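You operate a simulated robot arm through the tools that you are given. There is no shell and no other tool.

The job below is to be done with a simulated robot arm. You get a single attempt, and the scene is never put back.

## Task
Set the card's code in STBY, then switch to ON and press IDENT.

The check looks at the end state, three seconds after you hand in, the way a careful person would. Anything else that was tipped, shoved, dropped, spilled or broken makes it a failure.

## Robot
A 6-joint arm with a two-finger gripper, fixed in place. Base frame: the origin is on the floor under the middle of its stand, x ahead of it, y to its left, z up. Units: m, rad, N and s.
With the tool pointing down near the work surface it reaches from about 0.18 to 0.82 m from the base axis. Its first joint turns from -2.897 to 2.897 rad. Payload 1.66 kg.
The tool frame sits at the grasp point between the pads (the TCP): z along the fingers, y along the line on which they close. The tips reach 0.016 m beyond it. The gripper opens to 0.111 m; its body begins 0.104 m behind the TCP.
Orientation is that of the tool frame in the base frame, as a unit quaternion [x, y, z, w]. With the fingers straight down and closing along the base's y, the tool's x points along the base's -x, its y along +y and its z along -z.

## Interface
- The arm moves only by the tool nudge_tool. Its argument "rows" is text: rows parted by semicolons, each of 7 numbers parted by spaces: the shift along the base's x, y, z in units of 400 mm (1.0 is 400 mm), then the turn, a rotation vector about the base's x, y, z in units of 90 degrees (1.0 is 90 degrees), then the opening, from 0 (shut) to 1 (fully open). In form: x y z rx ry rz jaw; .... A call has 1 to 20 rows; each row is the pose to reach, as a shift and turn from the pose commanded when the call began. A call with a number of a shift or a turn outside -1 to 1 is refused whole. Rows are played at 5 a second. More than 0.05 m and 0.15 rad between two rows, or a gripper value outside its range, and nothing of the call is played. A pose out of reach is approached as far as the arm can. The call stops where the force on the tool passes 40 N (or 10 N more than at its start, if that is more) or the arm is blocked; 0.2 s more then pass. Each finger travels about 0.1698 m/s and halts on what it meets, pressing with about 32 N; the grip force reading is that of the motor and also rises with nothing between the fingers. The clock runs only during rows and for 0.2 s after the last one: add rows that repeat a pose to give the fingers time. It gives the time, the measured TCP pose, the force on the tool (base axes), the opening and the grip force at its end, in the units of the frame above (readings bear some noise), with the torque about the TCP (base axes, N m) and any sound that the robot's microphone picked up.
- Cameras (640 x 400 px; columns grow to the right, rows downward): "scene" is fixed at [0.0501, 0.6499, 1.7161]; the picture's right is [-0.48, -0.88, 0.00], its down [-0.52, 0.29, -0.80] and it looks along [0.70, -0.39, -0.60] (base axes); focal length 314 px, centre (320, 200). "wrist" rides on the gripper at [0.07, 0.014, -0.143] in the tool frame; the picture's right is [-0.19, 0.98, 0.00], its down [-0.87, -0.17, -0.47] and it looks along [-0.46, -0.09, 0.88] (tool axes); focal length 230 px, centre (320, 200). There is no depth. A picture from a camera that has moved, and an enlarged one, comes with that camera's place and axes in the base frame and with its lens.
- capture(camera): a new picture of that camera. It takes no simulated time.
- move_column(by): moves the trunk up (or, below 0, down) by that many m; the arm rides with it, the base frame stays. It gives what a move gives, with no picture.
- close_up(camera, box): a new picture of the part [left, top, right, bottom] of that camera's present view, enlarged. It takes no simulated time.
- close_job(): hands the job in; it is judged then, once.

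Nothing tells you positions but the pictures and the camera data. Unless the task says otherwise, let go and move clear before handing in.

The tools are called as name(argument=value, ...) on one line, values as JSON. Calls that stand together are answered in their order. nudge_tool: Moves the arm, as the interface text tells. Its arguments: {"type":"object","properties":{"rows":{"type":"string"}},"required":["rows"]} The other tools are called the same way: move_column (by) moves the trunk up or down; capture (camera) takes a picture; close_up (camera, box) takes an enlarged picture of a part of a camera's view; close_job () hands the job in.

At the start:

```text
t: 0.0
ee_pos: [0.4303, 0.1216, 1.44]
tool_rot: [0.0, 1.0, 0.001, 0.0]
force: [-0.1, -0.3, 0.3]
ft_torque: [0.01, -0.02, 0.04]
finger_gap: 0.1111
gripper_force: 0.0
trunk travel left (down, up): [-0.45, 0.14]
```

scene: 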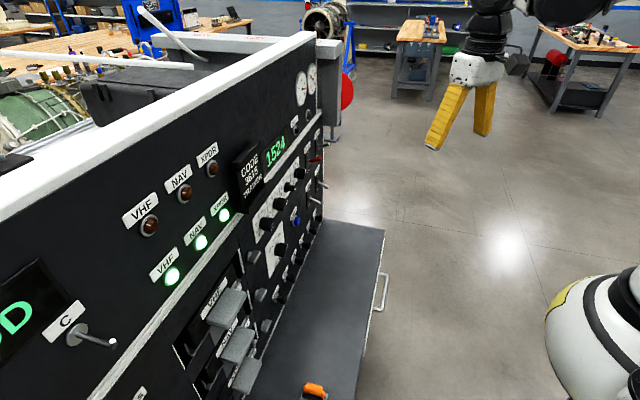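
wrist: 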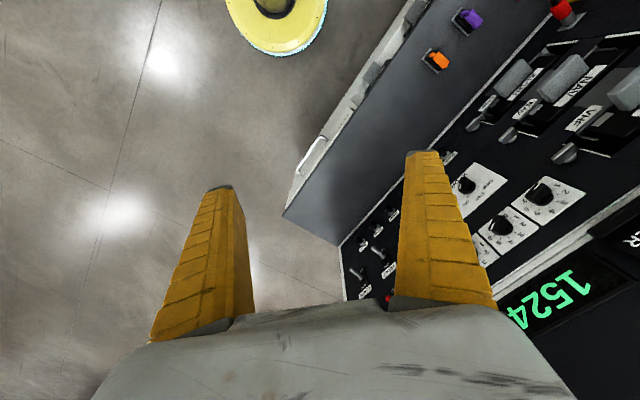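

I see an avionics panel with a transponder display reading 1524 and a card that seems to read "CODE 3615" or similar. I'll take close-ups to identify the card, knobs, mode switch and IDENT button.

close_up(camera="scene", box=[220, 110, 340, 290])

close_up(camera="scene", box=[230, 130, 300, 210])

close_up(camera="wrist", box=[340, 130, 640, 340])

```text
2.22 times, centred on (280, 200) of scene
camera zoom: at [0.0501, 0.6499, 1.7161], right [-0.48, -0.88, 0.0], down [-0.52, 0.29, -0.8], along [0.7, -0.39, -0.6], focal length 698 px, centre (409, 200)
```

zoom: 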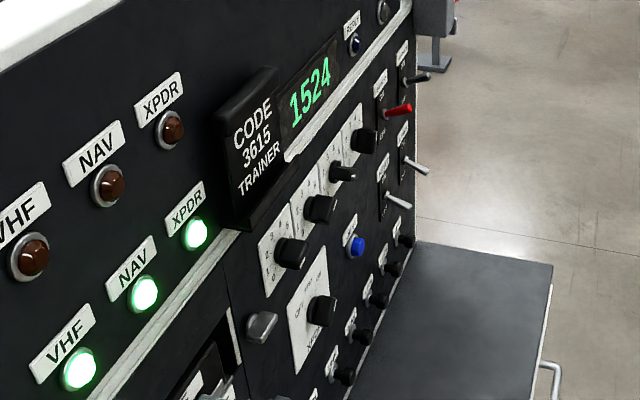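

```text
5.00 times, centred on (265, 170) of scene
camera zoom: at [0.0501, 0.6499, 1.7161], right [-0.48, -0.88, 0.0], down [-0.52, 0.29, -0.8], along [0.7, -0.39, -0.6], focal length 1570 px, centre (595, 350)
```

zoom: 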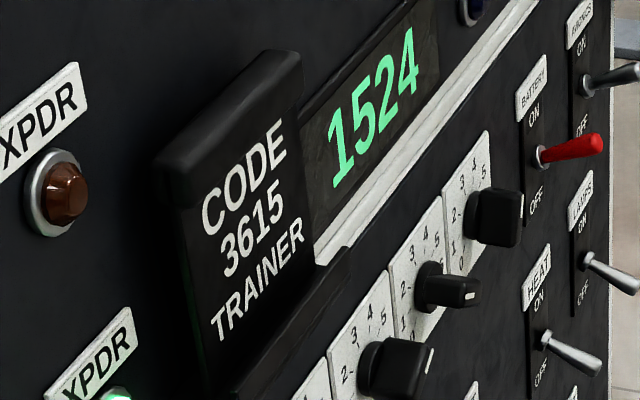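

```text
1.90 times, centred on (490, 235) of wrist
camera zoom: at [0.3612, 0.1352, 1.583], right [0.19, 0.98, 0.0], down [0.87, -0.17, 0.47], along [0.46, -0.09, -0.88], focal length 438 px, centre (-4, 133)
```

zoom: 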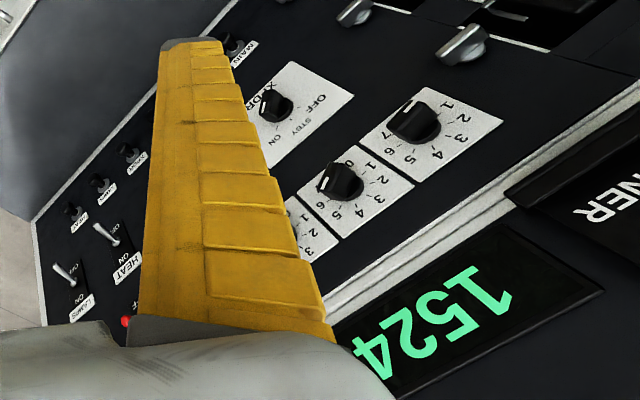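

The card reads CODE 3615 and the display shows 1524. By triangulation the panel is vertical and faces the base: dials at about z=1.215, mode knob at about (0.657, 0.442, 1.068). Next I'll turn the tool to face the panel, staying well clear, for a better view.

nudge_tool(rows="0.0104 0.0168 -0.0462 0.0282 -0.0731 0.0282 1; 0.0208 0.0336 -0.0924 0.0564 -0.1462 0.0564 1; 0.0312 0.0504 -0.1386 0.0845 -0.2194 0.0845 1; 0.0416 0.0672 -0.1848 0.1127 -0.2925 0.1127 0.8; 0.052 0.084 -0.231 0.1409 -0.3656 0.1409 0.6; 0.0624 0.1008 -0.2772 0.1691 -0.4387 0.1691 0.6; 0.0728 0.1176 -0.3234 0.1973 -0.5118 0.1973 0.6")

```text
t: 1.6
ee_pos: [0.4619, 0.1698, 1.3138]
tool_rot: [-0.15, 0.897, 0.15, 0.387]
force: [-0.1, -0.1, 0.2]
ft_torque: [-0.03, 0.04, -0.03]
finger_gap: 0.0686
gripper_force: 0.8
out of reach, approached as far as the arm can: row 7
trunk travel left (down, up): [-0.45, 0.14]
```

The arm says row 7 was at the edge of its reach. I'll check how it is posed before going on.

capture(camera="scene")

capture(camera="wrist")

```text
taken
```

scene: 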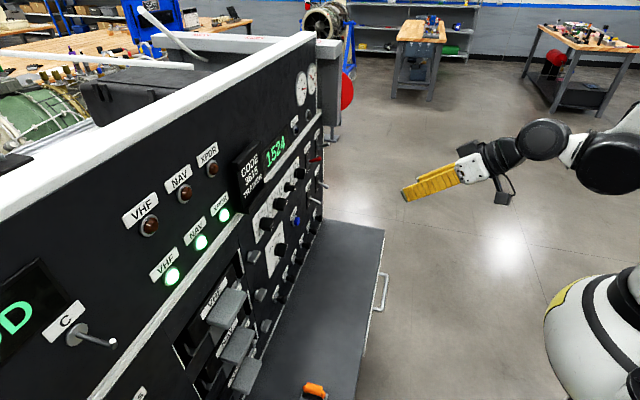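

```text
taken
camera wrist: at [0.3187, 0.116, 1.3572], right [-0.25, 0.92, 0.29], down [0.32, -0.2, 0.92], along [0.91, 0.33, -0.25], focal length 230 px, centre (320, 200)
```

wrist: 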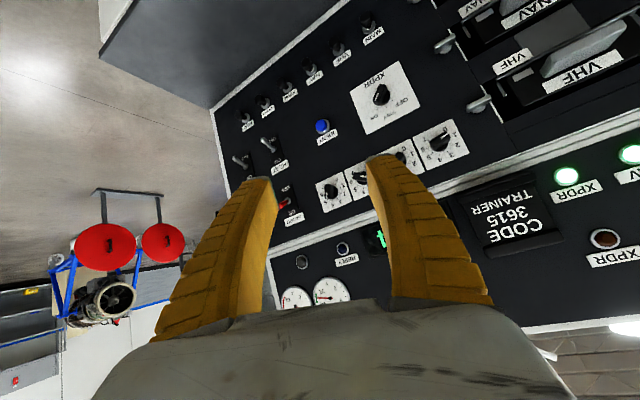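

The arm was only too folded, and the wrist view now shows the whole panel. I'll move a little closer to the panel while finishing the turn to horizontal.

nudge_tool(rows="0.09 0.1 -0.04 0 0 0 0.6; 0.12 0.14 -0.09 0.0282 -0.0731 0.0282 0.6; 0.14 0.16 -0.14 0.0564 -0.1462 0.0564 0.6; 0.15 0.18 -0.19 0.0845 -0.2194 0.0845 0.6; 0.16 0.19 -0.24 0.1127 -0.2925 0.1127 0.6; 0.168 0.2 -0.285 0.1409 -0.3656 0.1409 0.6; 0.168 0.2 -0.285 0.1691 -0.4387 0.1691 0.6")

capture(camera="wrist")

capture(camera="scene")

```text
refused: row 1 steps farther than a row can; nothing moved
```

```text
taken
camera wrist: at [0.3187, 0.116, 1.3572], right [-0.25, 0.92, 0.29], down [0.32, -0.2, 0.92], along [0.91, 0.33, -0.25], focal length 230 px, centre (320, 200)
```

wrist: 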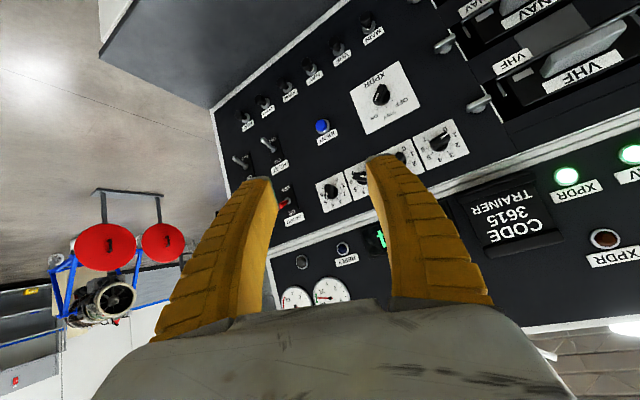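

```text
taken
```

scene: 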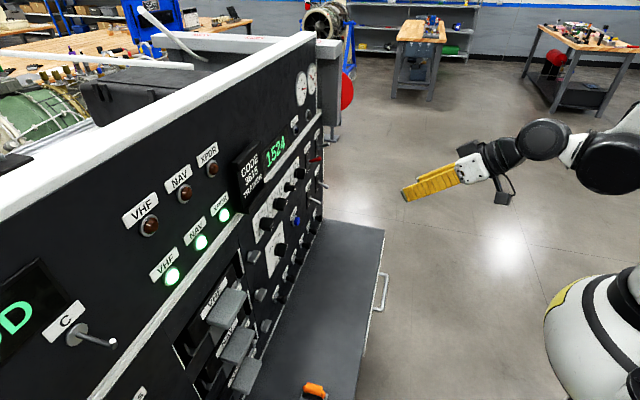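

The call was refused because the first step was too large. I'll send the same motion again in smaller steps.

nudge_tool(rows="0.05 0.055 -0.03 0 0 0 0.6; 0.09 0.1 -0.08 0.0282 -0.0731 0.0282 0.6; 0.12 0.14 -0.13 0.0564 -0.1462 0.0564 0.6; 0.14 0.17 -0.18 0.0845 -0.2194 0.0845 0.6; 0.16 0.19 -0.23 0.1127 -0.2925 0.1127 0.6; 0.168 0.2 -0.285 0.1409 -0.3656 0.1409 0.6; 0.168 0.2 -0.285 0.1691 -0.4387 0.1691 0.6")

capture(camera="wrist")

capture(camera="scene")

```text
t: 3.2
ee_pos: [0.6937, 0.27, 1.3282]
tool_rot: [-0.254, 0.66, 0.254, 0.659]
force: [-0.7, -0.3, -0.2]
ft_torque: [-0.03, -0.07, 0.1]
finger_gap: 0.0685
gripper_force: 1.4
out of reach, approached as far as the arm can: row 1, 2, 3, 4, 5, 6, 7
trunk travel left (down, up): [-0.45, 0.14]
```

```text
taken
camera wrist: at [0.5792, 0.1844, 1.2585], right [-0.66, 0.73, 0.19], down [-0.24, -0.44, 0.87], along [0.71, 0.53, 0.46], focal length 230 px, centre (320, 200)
```

wrist: 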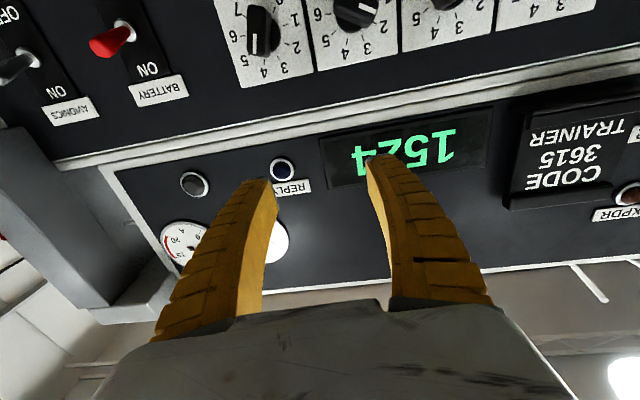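

```text
taken
```

scene: 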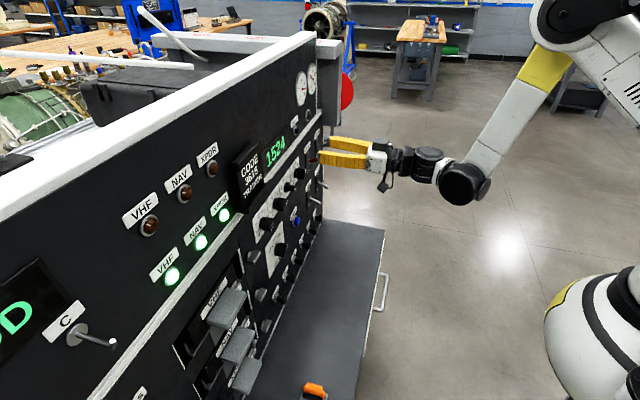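

The tool is now horizontal and facing the panel, but the arm could not reach that close in and settled at TCP (0.694, 0.270, 1.328). It is about 7 cm short of the knobs, and this arm shape works, so I'll lower the trunk to bring the tool to dial height.

move_column(by=-0.2)

capture(camera="wrist")

capture(camera="scene")

```text
t: 5.4
ee_pos: [0.6911, 0.2706, 1.1294]
tool_rot: [-0.255, 0.661, 0.253, 0.659]
force: [-0.1, -0.5, 0.3]
ft_torque: [0.0, -0.01, -0.04]
finger_gap: 0.0685
gripper_force: 1.4
trunk travel left (down, up): [-0.25, 0.34]
```

```text
taken
camera wrist: at [0.5763, 0.1856, 1.0601], right [-0.66, 0.73, 0.19], down [-0.24, -0.44, 0.87], along [0.71, 0.53, 0.46], focal length 230 px, centre (320, 200)
```

wrist: 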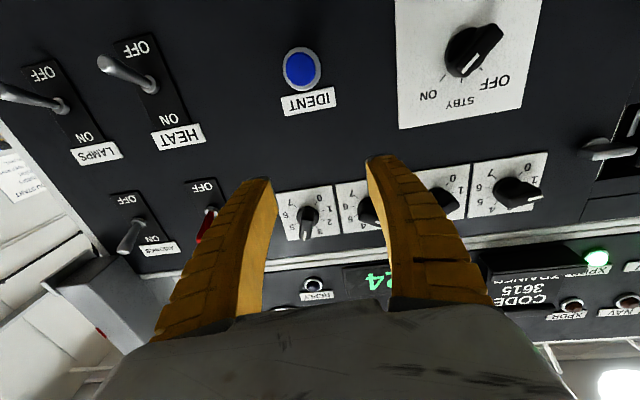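

```text
taken
```

scene: 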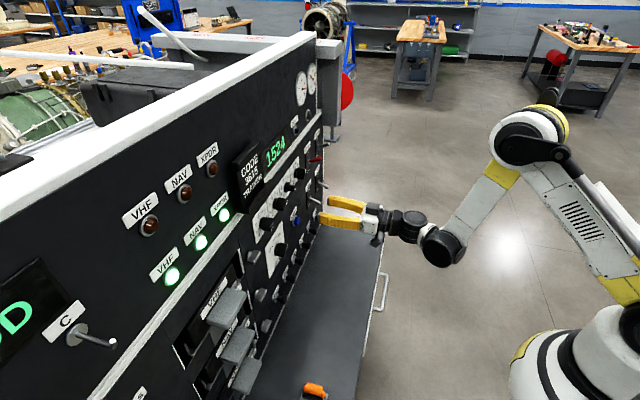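

The blue button is labelled IDENT, and the mode knob is marked OFF / STBY / ON. I'll zoom in to read the knob pointers and dial markings.

close_up(camera="wrist", box=[380, 0, 560, 140])

close_up(camera="wrist", box=[250, 140, 570, 310])

close_up(camera="scene", box=[245, 170, 320, 280])

```text
2.86 times, centred on (470, 70) of wrist
camera zoom: at [0.5763, 0.1856, 1.0601], right [-0.66, 0.73, 0.19], down [-0.24, -0.44, 0.87], along [0.71, 0.53, 0.46], focal length 657 px, centre (-109, 571)
```

zoom: 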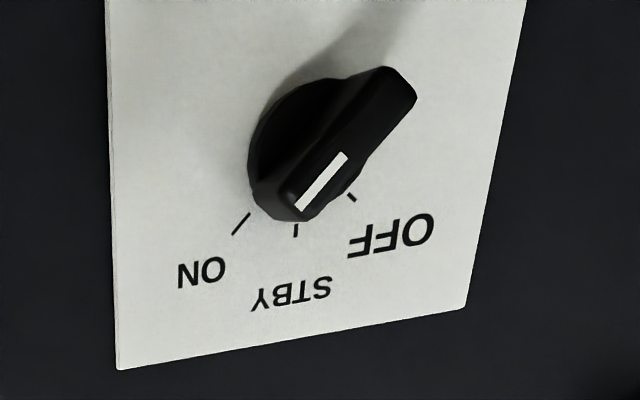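

```text
2.00 times, centred on (410, 225) of wrist
camera zoom: at [0.5763, 0.1856, 1.0601], right [-0.66, 0.73, 0.19], down [-0.24, -0.44, 0.87], along [0.71, 0.53, 0.46], focal length 460 px, centre (140, 150)
```

zoom: 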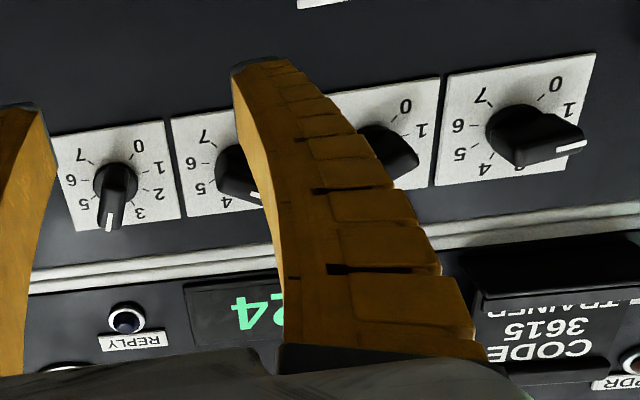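

```text
3.64 times, centred on (282, 225) of scene
camera zoom: at [0.0501, 0.6499, 1.7161], right [-0.48, -0.88, 0.0], down [-0.52, 0.29, -0.8], along [0.7, -0.39, -0.6], focal length 1142 px, centre (456, 109)
```

zoom: 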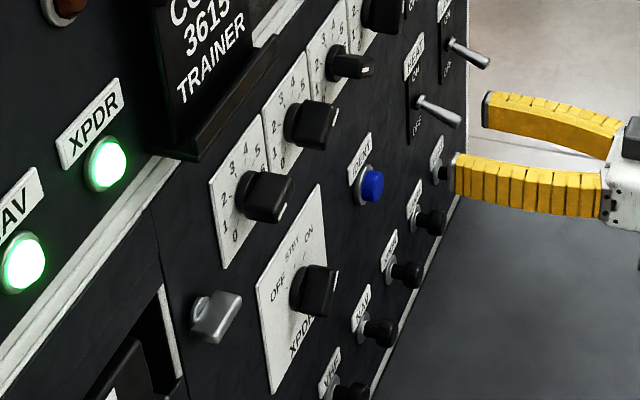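

The mode knob is now at ON and the dials read 1-5-2-4, so the order is STBY, then 3615, then ON, then IDENT. To fix the panel's depth and angle, I'll take zoomed views at two trunk heights and triangulate.

close_up(camera="wrist", box=[440, 140, 580, 228])

close_up(camera="wrist", box=[260, 170, 400, 258])

close_up(camera="wrist", box=[260, 20, 400, 108])

move_column(by=0.1)

capture(camera="wrist")

close_up(camera="wrist", box=[250, 0, 570, 200])

```text
4.55 times, centred on (510, 184) of wrist
camera zoom: at [0.5763, 0.1856, 1.0601], right [-0.66, 0.73, 0.19], down [-0.24, -0.44, 0.87], along [0.71, 0.53, 0.46], focal length 1046 px, centre (-544, 273)
```

zoom: 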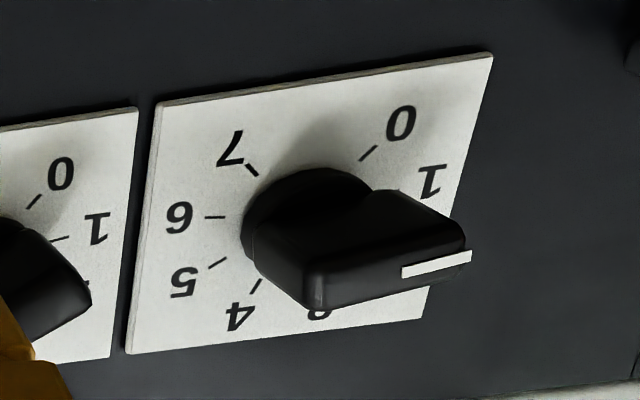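

```text
4.55 times, centred on (330, 214) of wrist
camera zoom: at [0.5763, 0.1856, 1.0601], right [-0.66, 0.73, 0.19], down [-0.24, -0.44, 0.87], along [0.71, 0.53, 0.46], focal length 1046 px, centre (274, 136)
```

zoom: 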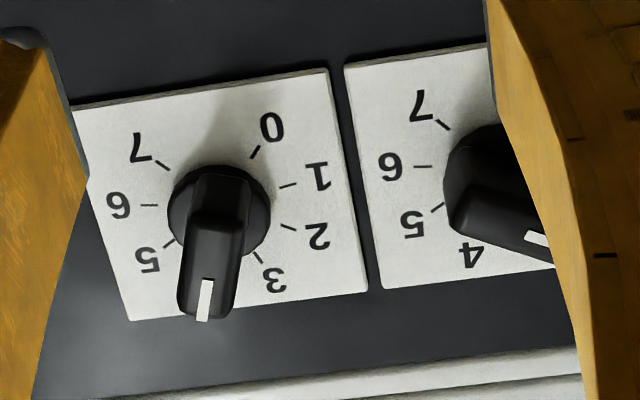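

```text
4.55 times, centred on (330, 64) of wrist
camera zoom: at [0.5763, 0.1856, 1.0601], right [-0.66, 0.73, 0.19], down [-0.24, -0.44, 0.87], along [0.71, 0.53, 0.46], focal length 1046 px, centre (274, 818)
```

zoom: 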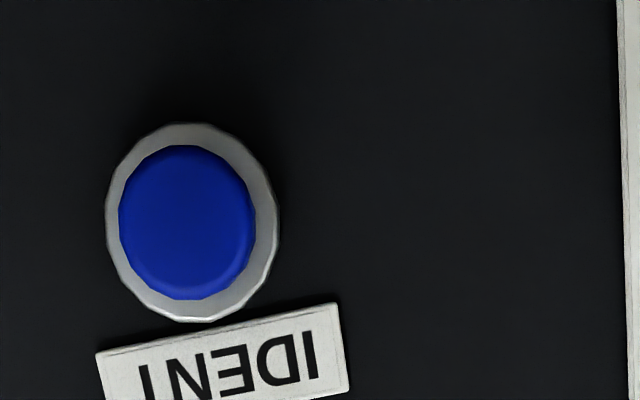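

```text
t: 6.7
ee_pos: [0.6905, 0.2711, 1.23]
tool_rot: [-0.255, 0.66, 0.255, 0.659]
force: [0.0, 0.2, -0.6]
ft_torque: [0.02, 0.02, -0.03]
finger_gap: 0.0685
gripper_force: 1.4
trunk travel left (down, up): [-0.35, 0.24]
```

```text
taken
camera wrist: at [0.5765, 0.1857, 1.1597], right [-0.66, 0.73, 0.19], down [-0.24, -0.44, 0.87], along [0.71, 0.53, 0.46], focal length 230 px, centre (320, 200)
```

wrist: 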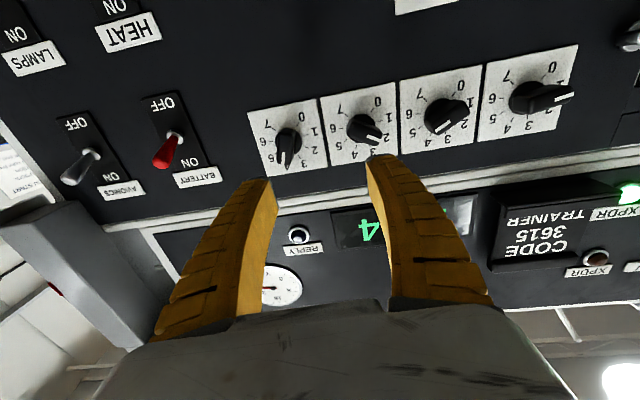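

```text
2.00 times, centred on (410, 100) of wrist
camera zoom: at [0.5765, 0.1857, 1.1597], right [-0.66, 0.73, 0.19], down [-0.24, -0.44, 0.87], along [0.71, 0.53, 0.46], focal length 460 px, centre (140, 400)
```

zoom: 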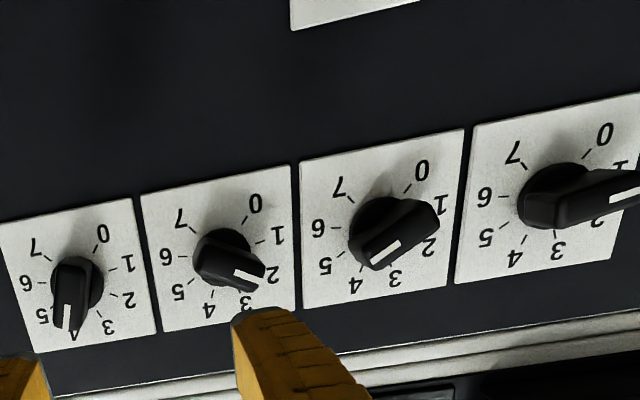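

With the panel at 45 degrees, I measure its surface about 0.797 m out from the base axis. The dials are 0.08 m apart at z≈1.215, and the mode knob sits at about z=1.065. The knobs stick out about 3 cm. Next I'll lower the trunk to mode-knob height and slide sideways in front of it, still clear of the panel.

move_column(by=-0.165)

nudge_tool(rows="-0.043 0.0571 0 0 0 0.0063 0.45; -0.086 0.1143 0 0 0 0.0127 0.45; -0.129 0.1714 0 0 0 0.019 0.45; -0.172 0.2286 0 0 0 0.0254 0.45; -0.215 0.2857 0 0 0 0.0317 0.45; -0.215 0.2857 0 0 0 0.0317 0.45")

capture(camera="wrist")

capture(camera="scene")

```text
t: 8.6
ee_pos: [0.6905, 0.2701, 1.0638]
tool_rot: [-0.256, 0.66, 0.255, 0.659]
force: [-0.1, -0.1, 0.2]
ft_torque: [-0.04, -0.02, 0.04]
finger_gap: 0.0685
gripper_force: 1.5
trunk travel left (down, up): [-0.185, 0.405]
```

```text
t: 10.0
ee_pos: [0.6258, 0.3969, 1.0832]
tool_rot: [-0.273, 0.654, 0.271, 0.652]
force: [-0.9, 0.2, 0.5]
ft_torque: [-0.03, 0.0, 0.0]
finger_gap: 0.0521
gripper_force: 1.7
out of reach, approached as far as the arm can: row 1, 2, 3, 4, 5, 6
trunk travel left (down, up): [-0.185, 0.405]
```

```text
taken
camera wrist: at [0.5151, 0.3049, 1.014], right [-0.7, 0.69, 0.19], down [-0.21, -0.45, 0.87], along [0.69, 0.56, 0.46], focal length 230 px, centre (320, 200)
```

wrist: 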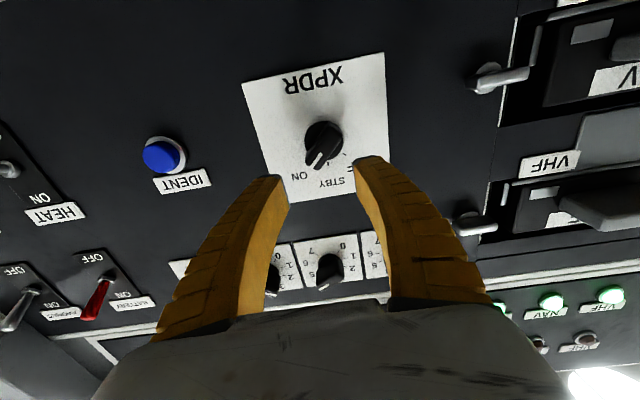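

```text
taken
```

scene: 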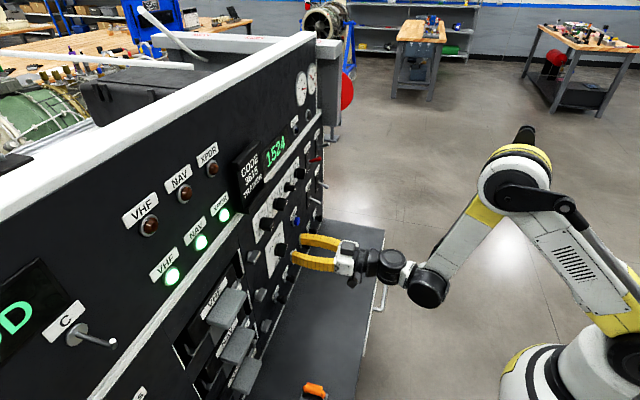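

The arm settled at TCP (0.626, 0.397, 1.083), a bit closer to the panel than I asked, because it cannot fold back far enough at this relative height. I'll raise the arm 0.1 m and then lower the trunk, so the arm has more room to fold.

nudge_tool(rows="0 0 0.08 0 0 0 0.45; 0 0 0.16 0 0 0 0.45; 0 0 0.25 0 0 0 0.45; 0 0 0.25 0 0 0 0.45")

```text
t: 11.0
ee_pos: [0.6244, 0.3969, 1.1849]
tool_rot: [-0.272, 0.654, 0.271, 0.652]
force: [-0.4, -0.3, 1.2]
ft_torque: [0.0, 0.03, -0.06]
finger_gap: 0.0521
gripper_force: 1.5
trunk travel left (down, up): [-0.185, 0.405]
```

Moves count from the pose actually reached, which is what I need. I'll lower the trunk to mode-knob height and roll the gripper 40° clockwise to match the knob bar at ON.

move_column(by=-0.12)

nudge_tool(rows="-0.01 -0.004 0 0.0524 0.0524 0 0.45; -0.02 -0.008 0 0.1048 0.1048 0 0.45; -0.0318 -0.0106 0 0.1572 0.1572 0 0.45; -0.0318 -0.0106 0 0.2095 0.2095 0 0.45; -0.0318 -0.0106 0 0.2619 0.2619 0 0.45; -0.0318 -0.0106 0 0.3143 0.3143 0 0.45; -0.0318 -0.0106 0 0.3143 0.3143 0 0.45")

capture(camera="wrist")

capture(camera="scene")

```text
t: 12.5
ee_pos: [0.6244, 0.3948, 1.0644]
tool_rot: [-0.271, 0.654, 0.27, 0.653]
force: [-1.2, -0.3, 0.2]
ft_torque: [-0.02, -0.02, 0.0]
finger_gap: 0.0523
gripper_force: 1.5
trunk travel left (down, up): [-0.065, 0.525]
```

```text
t: 14.1
ee_pos: [0.6128, 0.3917, 1.0645]
tool_rot: [-0.031, 0.706, 0.479, 0.52]
force: [-0.3, -0.3, 0.1]
ft_torque: [0.0, 0.0, 0.0]
finger_gap: 0.0521
gripper_force: 1.3
trunk travel left (down, up): [-0.065, 0.525]
```

```text
taken
camera wrist: at [0.4723, 0.33, 1.0194], right [-0.45, 0.44, 0.78], down [0.15, -0.82, 0.55], along [0.88, 0.37, 0.3], focal length 230 px, centre (320, 200)
```

wrist: 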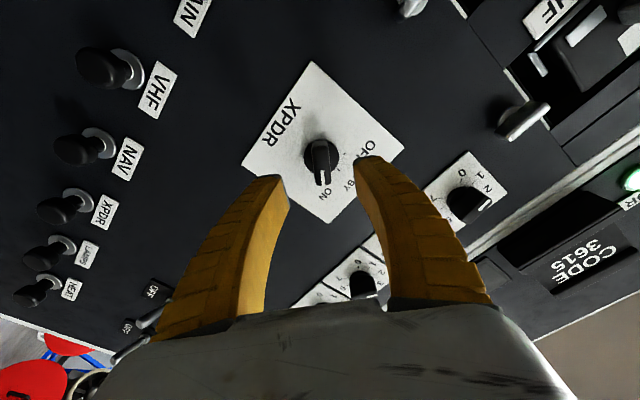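

```text
taken
```

scene: 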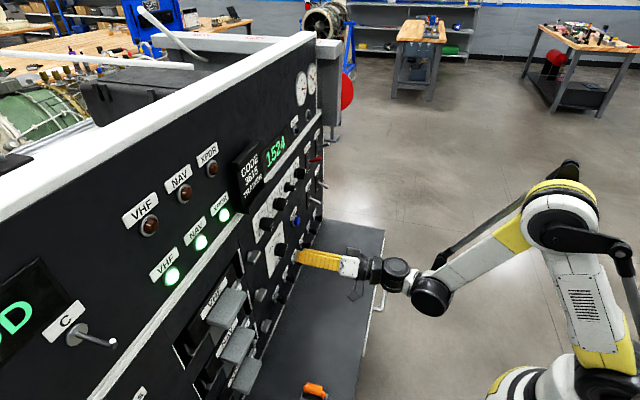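

The knob looks nearly centred between the fingers with its bar aligned. I'll zoom in to verify the alignment before moving in.

close_up(camera="wrist", box=[230, 50, 420, 230])

```text
2.22 times, centred on (325, 140) of wrist
camera zoom: at [0.4723, 0.33, 1.0194], right [-0.45, 0.44, 0.78], down [0.15, -0.82, 0.55], along [0.88, 0.37, 0.3], focal length 511 px, centre (309, 333)
```

zoom: 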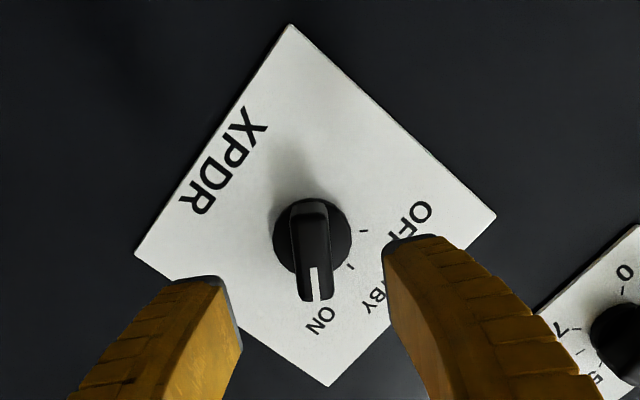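

The alignment is within about 1–2 mm, but the bar sits about 5° further clockwise, so ON is likely at +45°. I'll add that roll and move in so the tips straddle the knob bar.

nudge_tool(rows="0.02 0.02 0 0.0393 0.0393 0 0.45; 0.04 0.04 0 0.0393 0.0393 0 0.45; 0.06 0.06 0 0.0393 0.0393 0 0.45; 0.08 0.08 0 0.0393 0.0393 0 0.45; 0.092 0.092 0 0.0393 0.0393 0 0.45; 0.1043 0.1043 0 0.0393 0.0393 0 0.45; 0.1043 0.1043 0 0.0393 0.0393 0 0.45")

capture(camera="wrist")

close_up(camera="scene", box=[240, 200, 360, 290])

```text
t: 15.7
ee_pos: [0.6538, 0.4343, 1.0645]
tool_rot: [-0.002, 0.707, 0.5, 0.499]
force: [0.0, -0.3, 0.8]
ft_torque: [-0.01, 0.02, -0.01]
finger_gap: 0.0522
gripper_force: 1.6
trunk travel left (down, up): [-0.065, 0.525]
```

```text
taken
camera wrist: at [0.5115, 0.3746, 1.0248], right [-0.4, 0.4, 0.83], down [0.19, -0.85, 0.49], along [0.9, 0.35, 0.26], focal length 230 px, centre (320, 200)
```

wrist: 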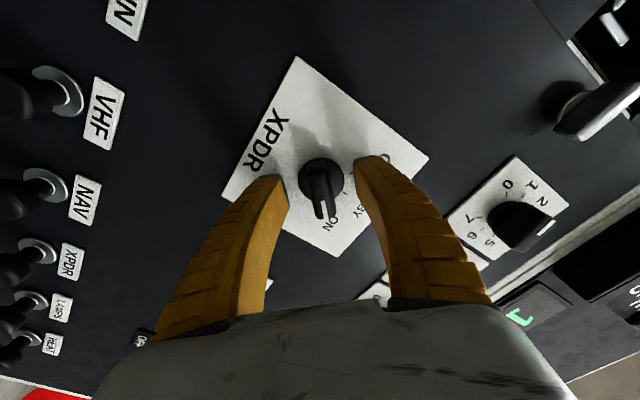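

```text
4.44 times, centred on (300, 245) of scene
camera zoom: at [0.0501, 0.6499, 1.7161], right [-0.48, -0.88, 0.0], down [-0.52, 0.29, -0.8], along [0.7, -0.39, -0.6], focal length 1395 px, centre (409, 0)
```

zoom: 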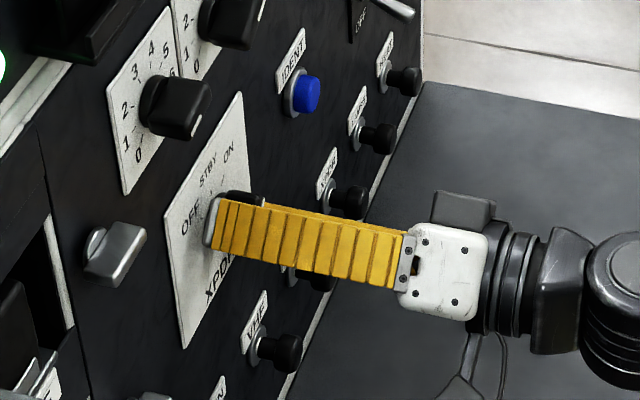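

The tips straddle the knob without touching the panel, so I'll close on the bar now.

nudge_tool(rows="0 0 0 0 0 0 0.2; 0 0 0 0 0 0 0.0; 0 0 0 0 0 0 0.0; 0 0 0 0 0 0 0.0")

close_up(camera="wrist", box=[230, 80, 420, 260])

```text
t: 16.7
ee_pos: [0.6526, 0.4342, 1.0646]
tool_rot: [-0.001, 0.707, 0.502, 0.499]
force: [-9.0, -1.7, -1.7]
ft_torque: [-0.06, 0.04, 0.06]
finger_gap: 0.0117
gripper_force: 34.3
trunk travel left (down, up): [-0.065, 0.525]
```

```text
2.22 times, centred on (325, 170) of wrist
camera zoom: at [0.5105, 0.3744, 1.0252], right [-0.4, 0.39, 0.83], down [0.19, -0.85, 0.49], along [0.9, 0.35, 0.26], focal length 511 px, centre (309, 267)
```

zoom: 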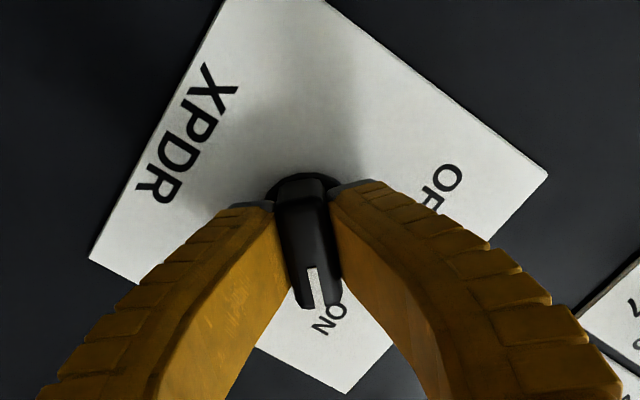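

The bar is gripped (gap 11.7 mm). I'll rotate 45° counter-clockwise to bring the knob from ON to STBY.

nudge_tool(rows="0 0 0 -0.0442 -0.0442 0 0; 0 0 0 -0.0884 -0.0884 0 0; 0 0 0 -0.1326 -0.1326 0 0; 0 0 0 -0.1768 -0.1768 0 0; 0 0 0 -0.221 -0.221 0 0; 0 0 0 -0.2652 -0.2652 0 0; 0 0 0 -0.3094 -0.3094 0 0; 0 0 0 -0.3536 -0.3536 0 0; 0 0 0 -0.3536 -0.3536 0 0")

close_up(camera="wrist", box=[230, 80, 420, 260])

close_up(camera="scene", box=[220, 120, 360, 290])

```text
t: 18.7
ee_pos: [0.6517, 0.4327, 1.0646]
tool_rot: [-0.272, 0.654, 0.269, 0.653]
force: [-9.6, 1.3, 2.5]
ft_torque: [0.02, -0.01, 0.01]
finger_gap: 0.0109
gripper_force: 34.5
trunk travel left (down, up): [-0.065, 0.525]
```

```text
2.22 times, centred on (325, 170) of wrist
camera zoom: at [0.5425, 0.342, 0.9955], right [-0.7, 0.69, 0.19], down [-0.21, -0.45, 0.87], along [0.69, 0.56, 0.46], focal length 511 px, centre (309, 267)
```

zoom: 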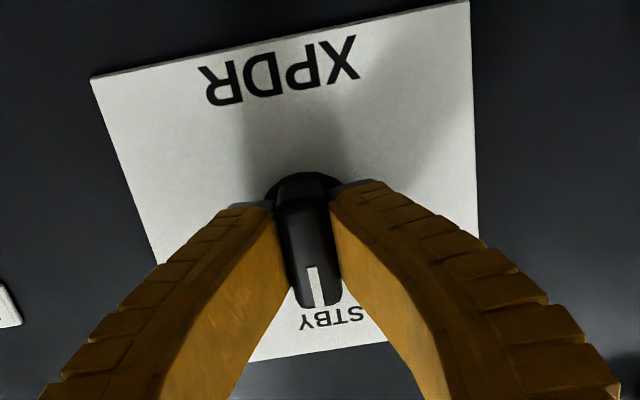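

```text
2.35 times, centred on (290, 205) of scene
camera zoom: at [0.0501, 0.6499, 1.7161], right [-0.48, -0.88, 0.0], down [-0.52, 0.29, -0.8], along [0.7, -0.39, -0.6], focal length 739 px, centre (391, 188)
```

zoom: 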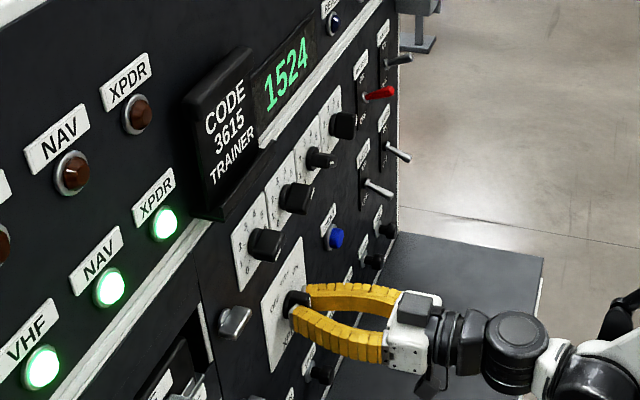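

The knob now points at STBY and the torque has settled near zero. I'll release and back straight out.

nudge_tool(rows="0 0 0 0 0 0 0.45; 0 0 0 0 0 0 0.45; -0.03 -0.03 0 0 0 0 0.45; -0.06 -0.06 0 0 0 0 0.45; -0.09 -0.09 0 0 0 0 0.45; -0.11 -0.11 0 0 0 0 0.45; -0.11 -0.11 0 0 0 0 0.45")

capture(camera="wrist")

close_up(camera="wrist", box=[230, 50, 420, 230])

```text
t: 20.3
ee_pos: [0.6084, 0.3899, 1.065]
tool_rot: [-0.272, 0.654, 0.271, 0.652]
force: [0.2, 0.6, -1.3]
ft_torque: [0.02, 0.02, -0.03]
finger_gap: 0.0524
gripper_force: 1.4
trunk travel left (down, up): [-0.065, 0.525]
```

```text
taken
camera wrist: at [0.4985, 0.2978, 0.9957], right [-0.7, 0.69, 0.19], down [-0.21, -0.45, 0.87], along [0.69, 0.56, 0.46], focal length 230 px, centre (320, 200)
```

wrist: 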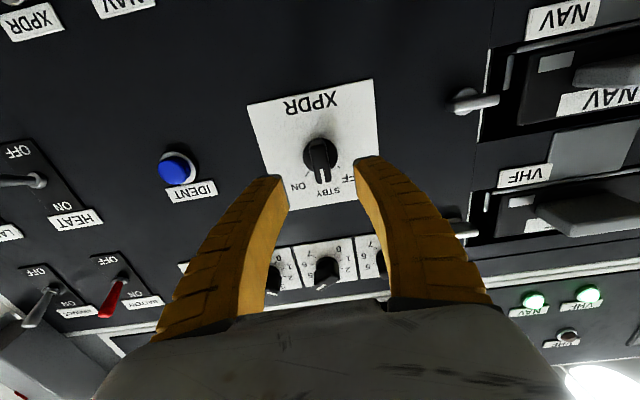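

```text
2.22 times, centred on (325, 140) of wrist
camera zoom: at [0.4985, 0.2978, 0.9957], right [-0.7, 0.69, 0.19], down [-0.21, -0.45, 0.87], along [0.69, 0.56, 0.46], focal length 511 px, centre (309, 333)
```

zoom: 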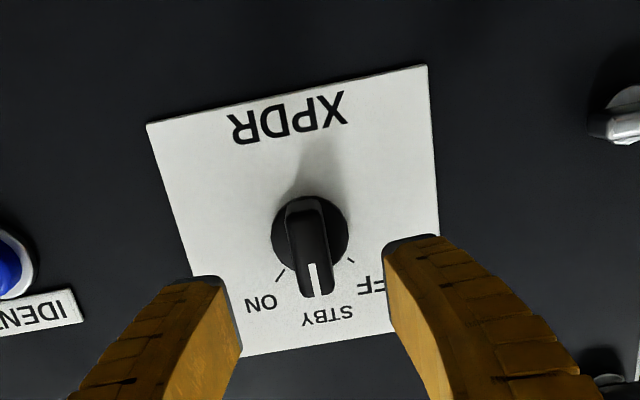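

The mode knob is confirmed at STBY. I'll raise the trunk 0.15 m to dial height and line up with dial 2, which reads 5 and needs to be 6, rolling to about 60°.

move_column(by=0.15)

nudge_tool(rows="0.0124 -0.0124 0 0 0 0 0.36; 0.0375 -0.0375 0 0.0589 0.0589 0 0.36; 0.0375 -0.0375 0 0.1178 0.1178 0 0.36; 0.0375 -0.0375 0 0.1768 0.1768 0 0.36; 0.0375 -0.0375 0 0.2357 0.2357 0 0.36; 0.0375 -0.0375 0 0.2946 0.2946 0 0.36; 0.0375 -0.0375 0 0.3535 0.3535 0 0.36; 0.0375 -0.0375 0 0.4125 0.4125 0 0.36; 0.0375 -0.0375 0 0.4714 0.4714 0 0.36; 0.0375 -0.0375 0 0.4714 0.4714 0 0.36")

capture(camera="wrist")

close_up(camera="wrist", box=[230, 50, 420, 230])

```text
t: 22.0
ee_pos: [0.6086, 0.3885, 1.2154]
tool_rot: [-0.27, 0.654, 0.27, 0.653]
force: [0.0, 0.2, 0.9]
ft_torque: [0.01, -0.03, 0.02]
finger_gap: 0.052
gripper_force: 1.6
trunk travel left (down, up): [-0.215, 0.375]
```

```text
t: 24.2
ee_pos: [0.6235, 0.3742, 1.2143]
tool_rot: [0.092, 0.701, 0.562, 0.429]
force: [0.7, 0.5, -0.3]
ft_torque: [-0.01, 0.03, 0.01]
finger_gap: 0.0425
gripper_force: 1.5
trunk travel left (down, up): [-0.215, 0.375]
```

```text
taken
camera wrist: at [0.4758, 0.321, 1.192], right [-0.23, 0.23, 0.95], down [0.26, -0.92, 0.29], along [0.94, 0.31, 0.15], focal length 230 px, centre (320, 200)
```

wrist: 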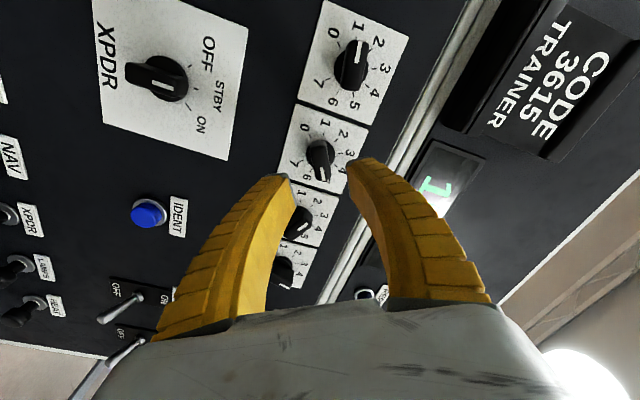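

```text
2.22 times, centred on (325, 140) of wrist
camera zoom: at [0.4758, 0.321, 1.192], right [-0.23, 0.23, 0.95], down [0.26, -0.92, 0.29], along [0.94, 0.31, 0.15], focal length 511 px, centre (309, 333)
```

zoom: 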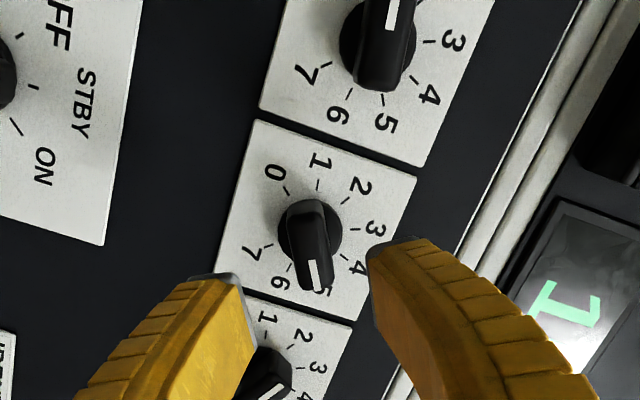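

Dial 2's knob is centred within 1–2 mm of the tool axis and the bar is aligned. I'll move in and close on it.

nudge_tool(rows="0.022 0.022 0 0 0 0 0.37; 0.044 0.044 0 0 0 0 0.37; 0.066 0.066 0 0 0 0 0.37; 0.085 0.085 0 0 0 0 0.37; 0.1 0.1 0 0 0 0 0.37; 0.1122 0.1122 0 0 0 0 0.37; 0.1122 0.1122 0 0 0 0 0.37; 0.1122 0.1122 0 0 0 0 0.1; 0.1122 0.1122 0 0 0 0 0; 0.1122 0.1122 0 0 0 0 0")

close_up(camera="wrist", box=[230, 80, 420, 260])

```text
t: 26.4
ee_pos: [0.6684, 0.4196, 1.2153]
tool_rot: [0.092, 0.701, 0.562, 0.431]
force: [-5.6, -1.6, 7.8]
ft_torque: [0.01, 0.01, 0.11]
finger_gap: 0.0108
gripper_force: 34.0
trunk travel left (down, up): [-0.215, 0.375]
```

```text
2.22 times, centred on (325, 170) of wrist
camera zoom: at [0.5196, 0.3653, 1.1923], right [-0.23, 0.23, 0.95], down [0.26, -0.92, 0.29], along [0.94, 0.31, 0.16], focal length 511 px, centre (309, 267)
```

zoom: 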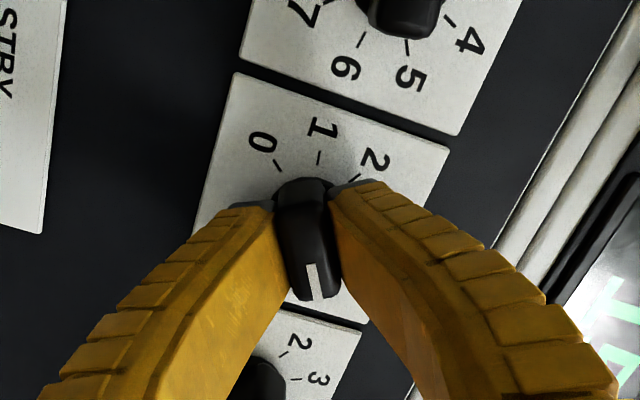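

Dial 2 is gripped (gap 10.8 mm). I'll rotate 40° clockwise to go from 5 to 6.

nudge_tool(rows="0 0 0 0.0524 0.0524 0 0; 0 0 0 0.1048 0.1048 0 0; 0 0 0 0.1571 0.1571 0 0; 0 0 0 0.2095 0.2095 0 0; 0 0 0 0.2619 0.2619 0 0; 0 0 0 0.3143 0.3143 0 0; 0 0 0 0.3143 0.3143 0 0")

close_up(camera="wrist", box=[230, 80, 420, 260])

close_up(camera="scene", box=[230, 120, 340, 280])

```text
t: 28.0
ee_pos: [0.6683, 0.419, 1.2142]
tool_rot: [0.326, 0.628, 0.675, 0.211]
force: [-9.7, -1.8, -7.8]
ft_torque: [-0.02, 0.0, 0.07]
finger_gap: 0.0124
gripper_force: 33.8
trunk travel left (down, up): [-0.215, 0.375]
```

```text
2.22 times, centred on (325, 170) of wrist
camera zoom: at [0.5206, 0.3653, 1.2402], right [0.25, -0.25, 0.93], down [0.25, -0.91, -0.32], along [0.93, 0.31, -0.17], focal length 511 px, centre (309, 267)
```

zoom: 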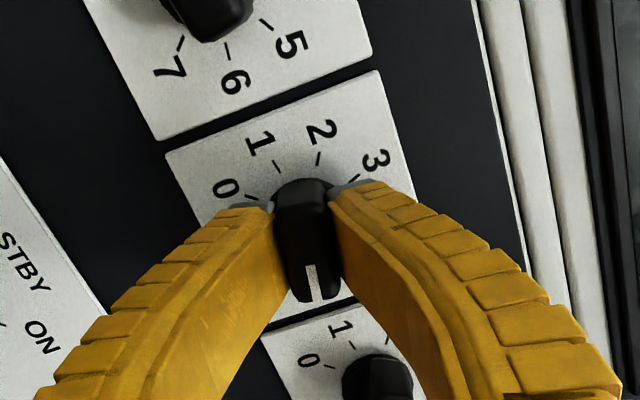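

```text
2.50 times, centred on (285, 200) of scene
camera zoom: at [0.0501, 0.6499, 1.7161], right [-0.48, -0.88, 0.0], down [-0.52, 0.29, -0.8], along [0.7, -0.39, -0.6], focal length 785 px, centre (408, 200)
```

zoom: 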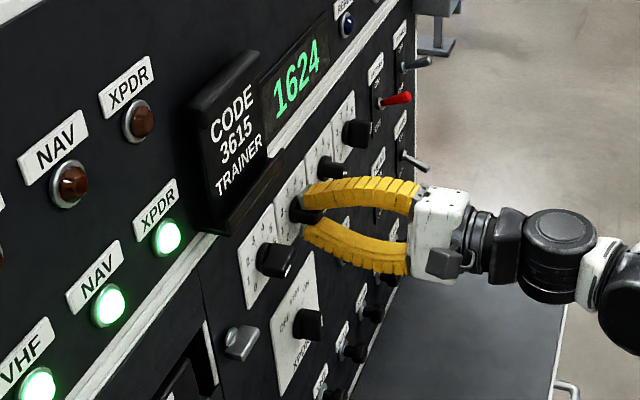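

The display now reads 1624, so dial 2 is set. I'll release, back out and move to dial 3 (2 to 1), which I can grip at roll 120° and turn counter-clockwise.

nudge_tool(rows="0 0 0 0 0 0 0.37; 0 0 0 0 0 0 0.37; -0.03 -0.03 0 0 0 0 0.37; -0.06 -0.06 0 0 0 0 0.37; -0.09 -0.09 0 0 0 0 0.37; -0.112 -0.112 0 0 0 0 0.37; -0.042 -0.182 0 0.0524 0.0524 0 0.37; 0.0285 -0.2525 0 0.1048 0.1048 0 0.37; 0.0285 -0.2525 0 0.1571 0.1571 0 0.37; 0.0285 -0.2525 0 0.1571 0.1571 0 0.37")

capture(camera="wrist")

close_up(camera="wrist", box=[230, 50, 420, 230])

close_up(camera="scene", box=[230, 120, 340, 280])

```text
t: 30.2
ee_pos: [0.6792, 0.3171, 1.2155]
tool_rot: [0.431, 0.56, 0.702, 0.092]
force: [0.4, 0.1, 1.1]
ft_torque: [0.02, 0.04, 0.04]
finger_gap: 0.0431
gripper_force: 1.2
trunk travel left (down, up): [-0.215, 0.375]
```

```text
taken
camera wrist: at [0.5417, 0.2552, 1.2611], right [0.46, -0.46, 0.75], down [0.14, -0.8, -0.58], along [0.88, 0.37, -0.31], focal length 230 px, centre (320, 200)
```

wrist: 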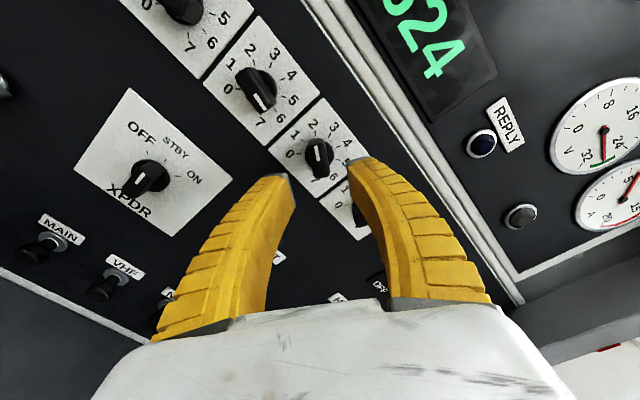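

```text
2.22 times, centred on (325, 140) of wrist
camera zoom: at [0.5417, 0.2552, 1.2611], right [0.46, -0.46, 0.75], down [0.14, -0.8, -0.58], along [0.88, 0.37, -0.31], focal length 511 px, centre (309, 333)
```

zoom: 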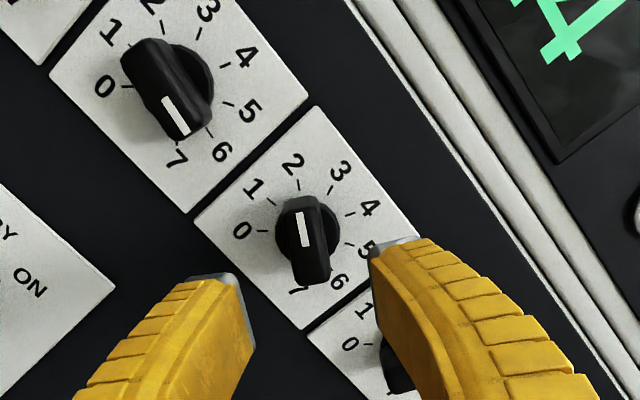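

```text
2.50 times, centred on (285, 200) of scene
camera zoom: at [0.0501, 0.6499, 1.7161], right [-0.48, -0.88, 0.0], down [-0.52, 0.29, -0.8], along [0.7, -0.39, -0.6], focal length 785 px, centre (408, 200)
```

zoom: 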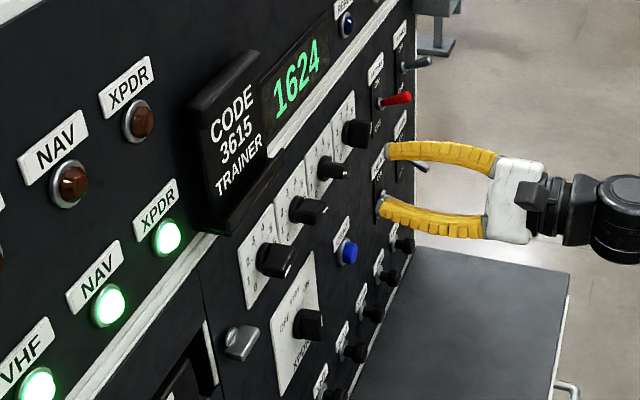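

Dial 3 is centred and its bar is aligned, and the display still reads 1624. I'll move in and grip it.

nudge_tool(rows="0.022 0.022 0 0 0 0 0.37; 0.044 0.044 0 0 0 0 0.37; 0.066 0.066 0 0 0 0 0.37; 0.085 0.085 0 0 0 0 0.37; 0.1 0.1 0 0 0 0 0.37; 0.114 0.114 0 0 0 0 0.37; 0.114 0.114 0 0 0 0 0.37; 0.114 0.114 0 0 0 0 0.1; 0.114 0.114 0 0 0 0 0; 0.114 0.114 0 0 0 0 0")

close_up(camera="wrist", box=[230, 80, 420, 260])

```text
t: 32.4
ee_pos: [0.7266, 0.3636, 1.2151]
tool_rot: [0.429, 0.561, 0.702, 0.091]
force: [-8.9, -3.8, -11.9]
ft_torque: [-0.05, 0.06, 0.06]
finger_gap: 0.0125
gripper_force: 34.2
trunk travel left (down, up): [-0.215, 0.375]
```

```text
2.22 times, centred on (325, 170) of wrist
camera zoom: at [0.5871, 0.3011, 1.261], right [0.46, -0.46, 0.76], down [0.14, -0.8, -0.58], along [0.88, 0.37, -0.31], focal length 511 px, centre (309, 267)
```

zoom: 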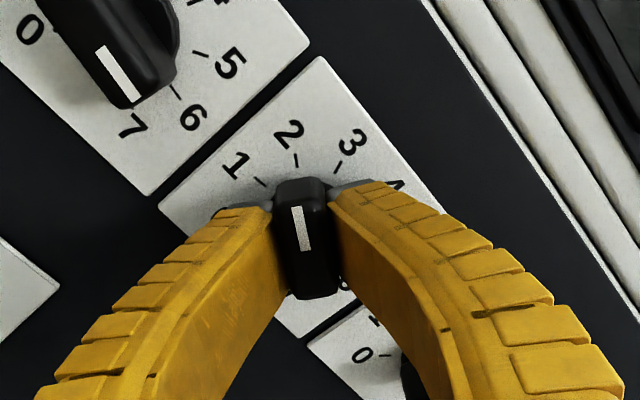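

Dial 3 is gripped. I'll rotate 40° counter-clockwise to go from 2 to 1.

nudge_tool(rows="0 0 0 -0.0524 -0.0524 0 0; 0 0 0 -0.1048 -0.1048 0 0; 0 0 0 -0.1571 -0.1571 0 0; 0 0 0 -0.2095 -0.2095 0 0; 0 0 0 -0.2619 -0.2619 0 0; 0 0 0 -0.3143 -0.3143 0 0; 0 0 0 -0.3143 -0.3143 0 0")

close_up(camera="wrist", box=[230, 80, 420, 260])

close_up(camera="scene", box=[230, 120, 340, 280])

```text
t: 34.0
ee_pos: [0.7254, 0.3626, 1.215]
tool_rot: [0.21, 0.675, 0.627, 0.326]
force: [-5.4, -2.9, -3.6]
ft_torque: [-0.01, 0.01, -0.01]
finger_gap: 0.0115
gripper_force: 34.2
trunk travel left (down, up): [-0.215, 0.375]
```

```text
2.22 times, centred on (325, 170) of wrist
camera zoom: at [0.5745, 0.3128, 1.2163], right [0.01, -0.01, 1.0], down [0.29, -0.96, -0.01], along [0.96, 0.29, -0.01], focal length 511 px, centre (309, 267)
```

zoom: 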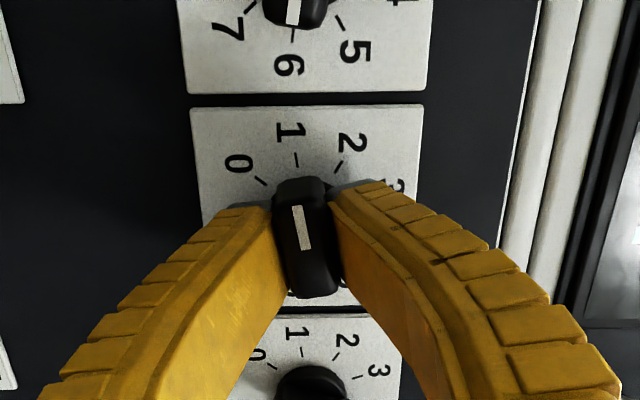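

```text
2.50 times, centred on (285, 200) of scene
camera zoom: at [0.0501, 0.6499, 1.7161], right [-0.48, -0.88, 0.0], down [-0.52, 0.29, -0.8], along [0.7, -0.39, -0.6], focal length 785 px, centre (408, 200)
```

zoom: 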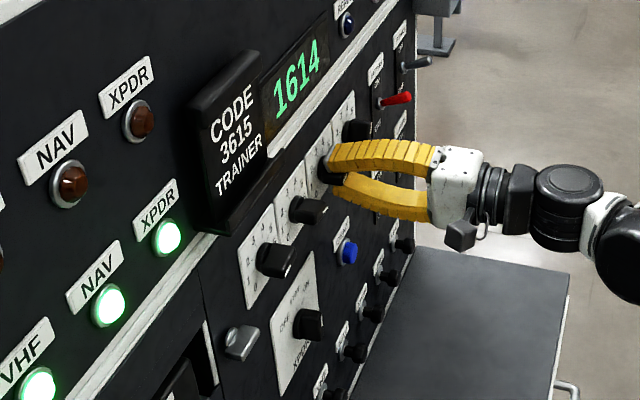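

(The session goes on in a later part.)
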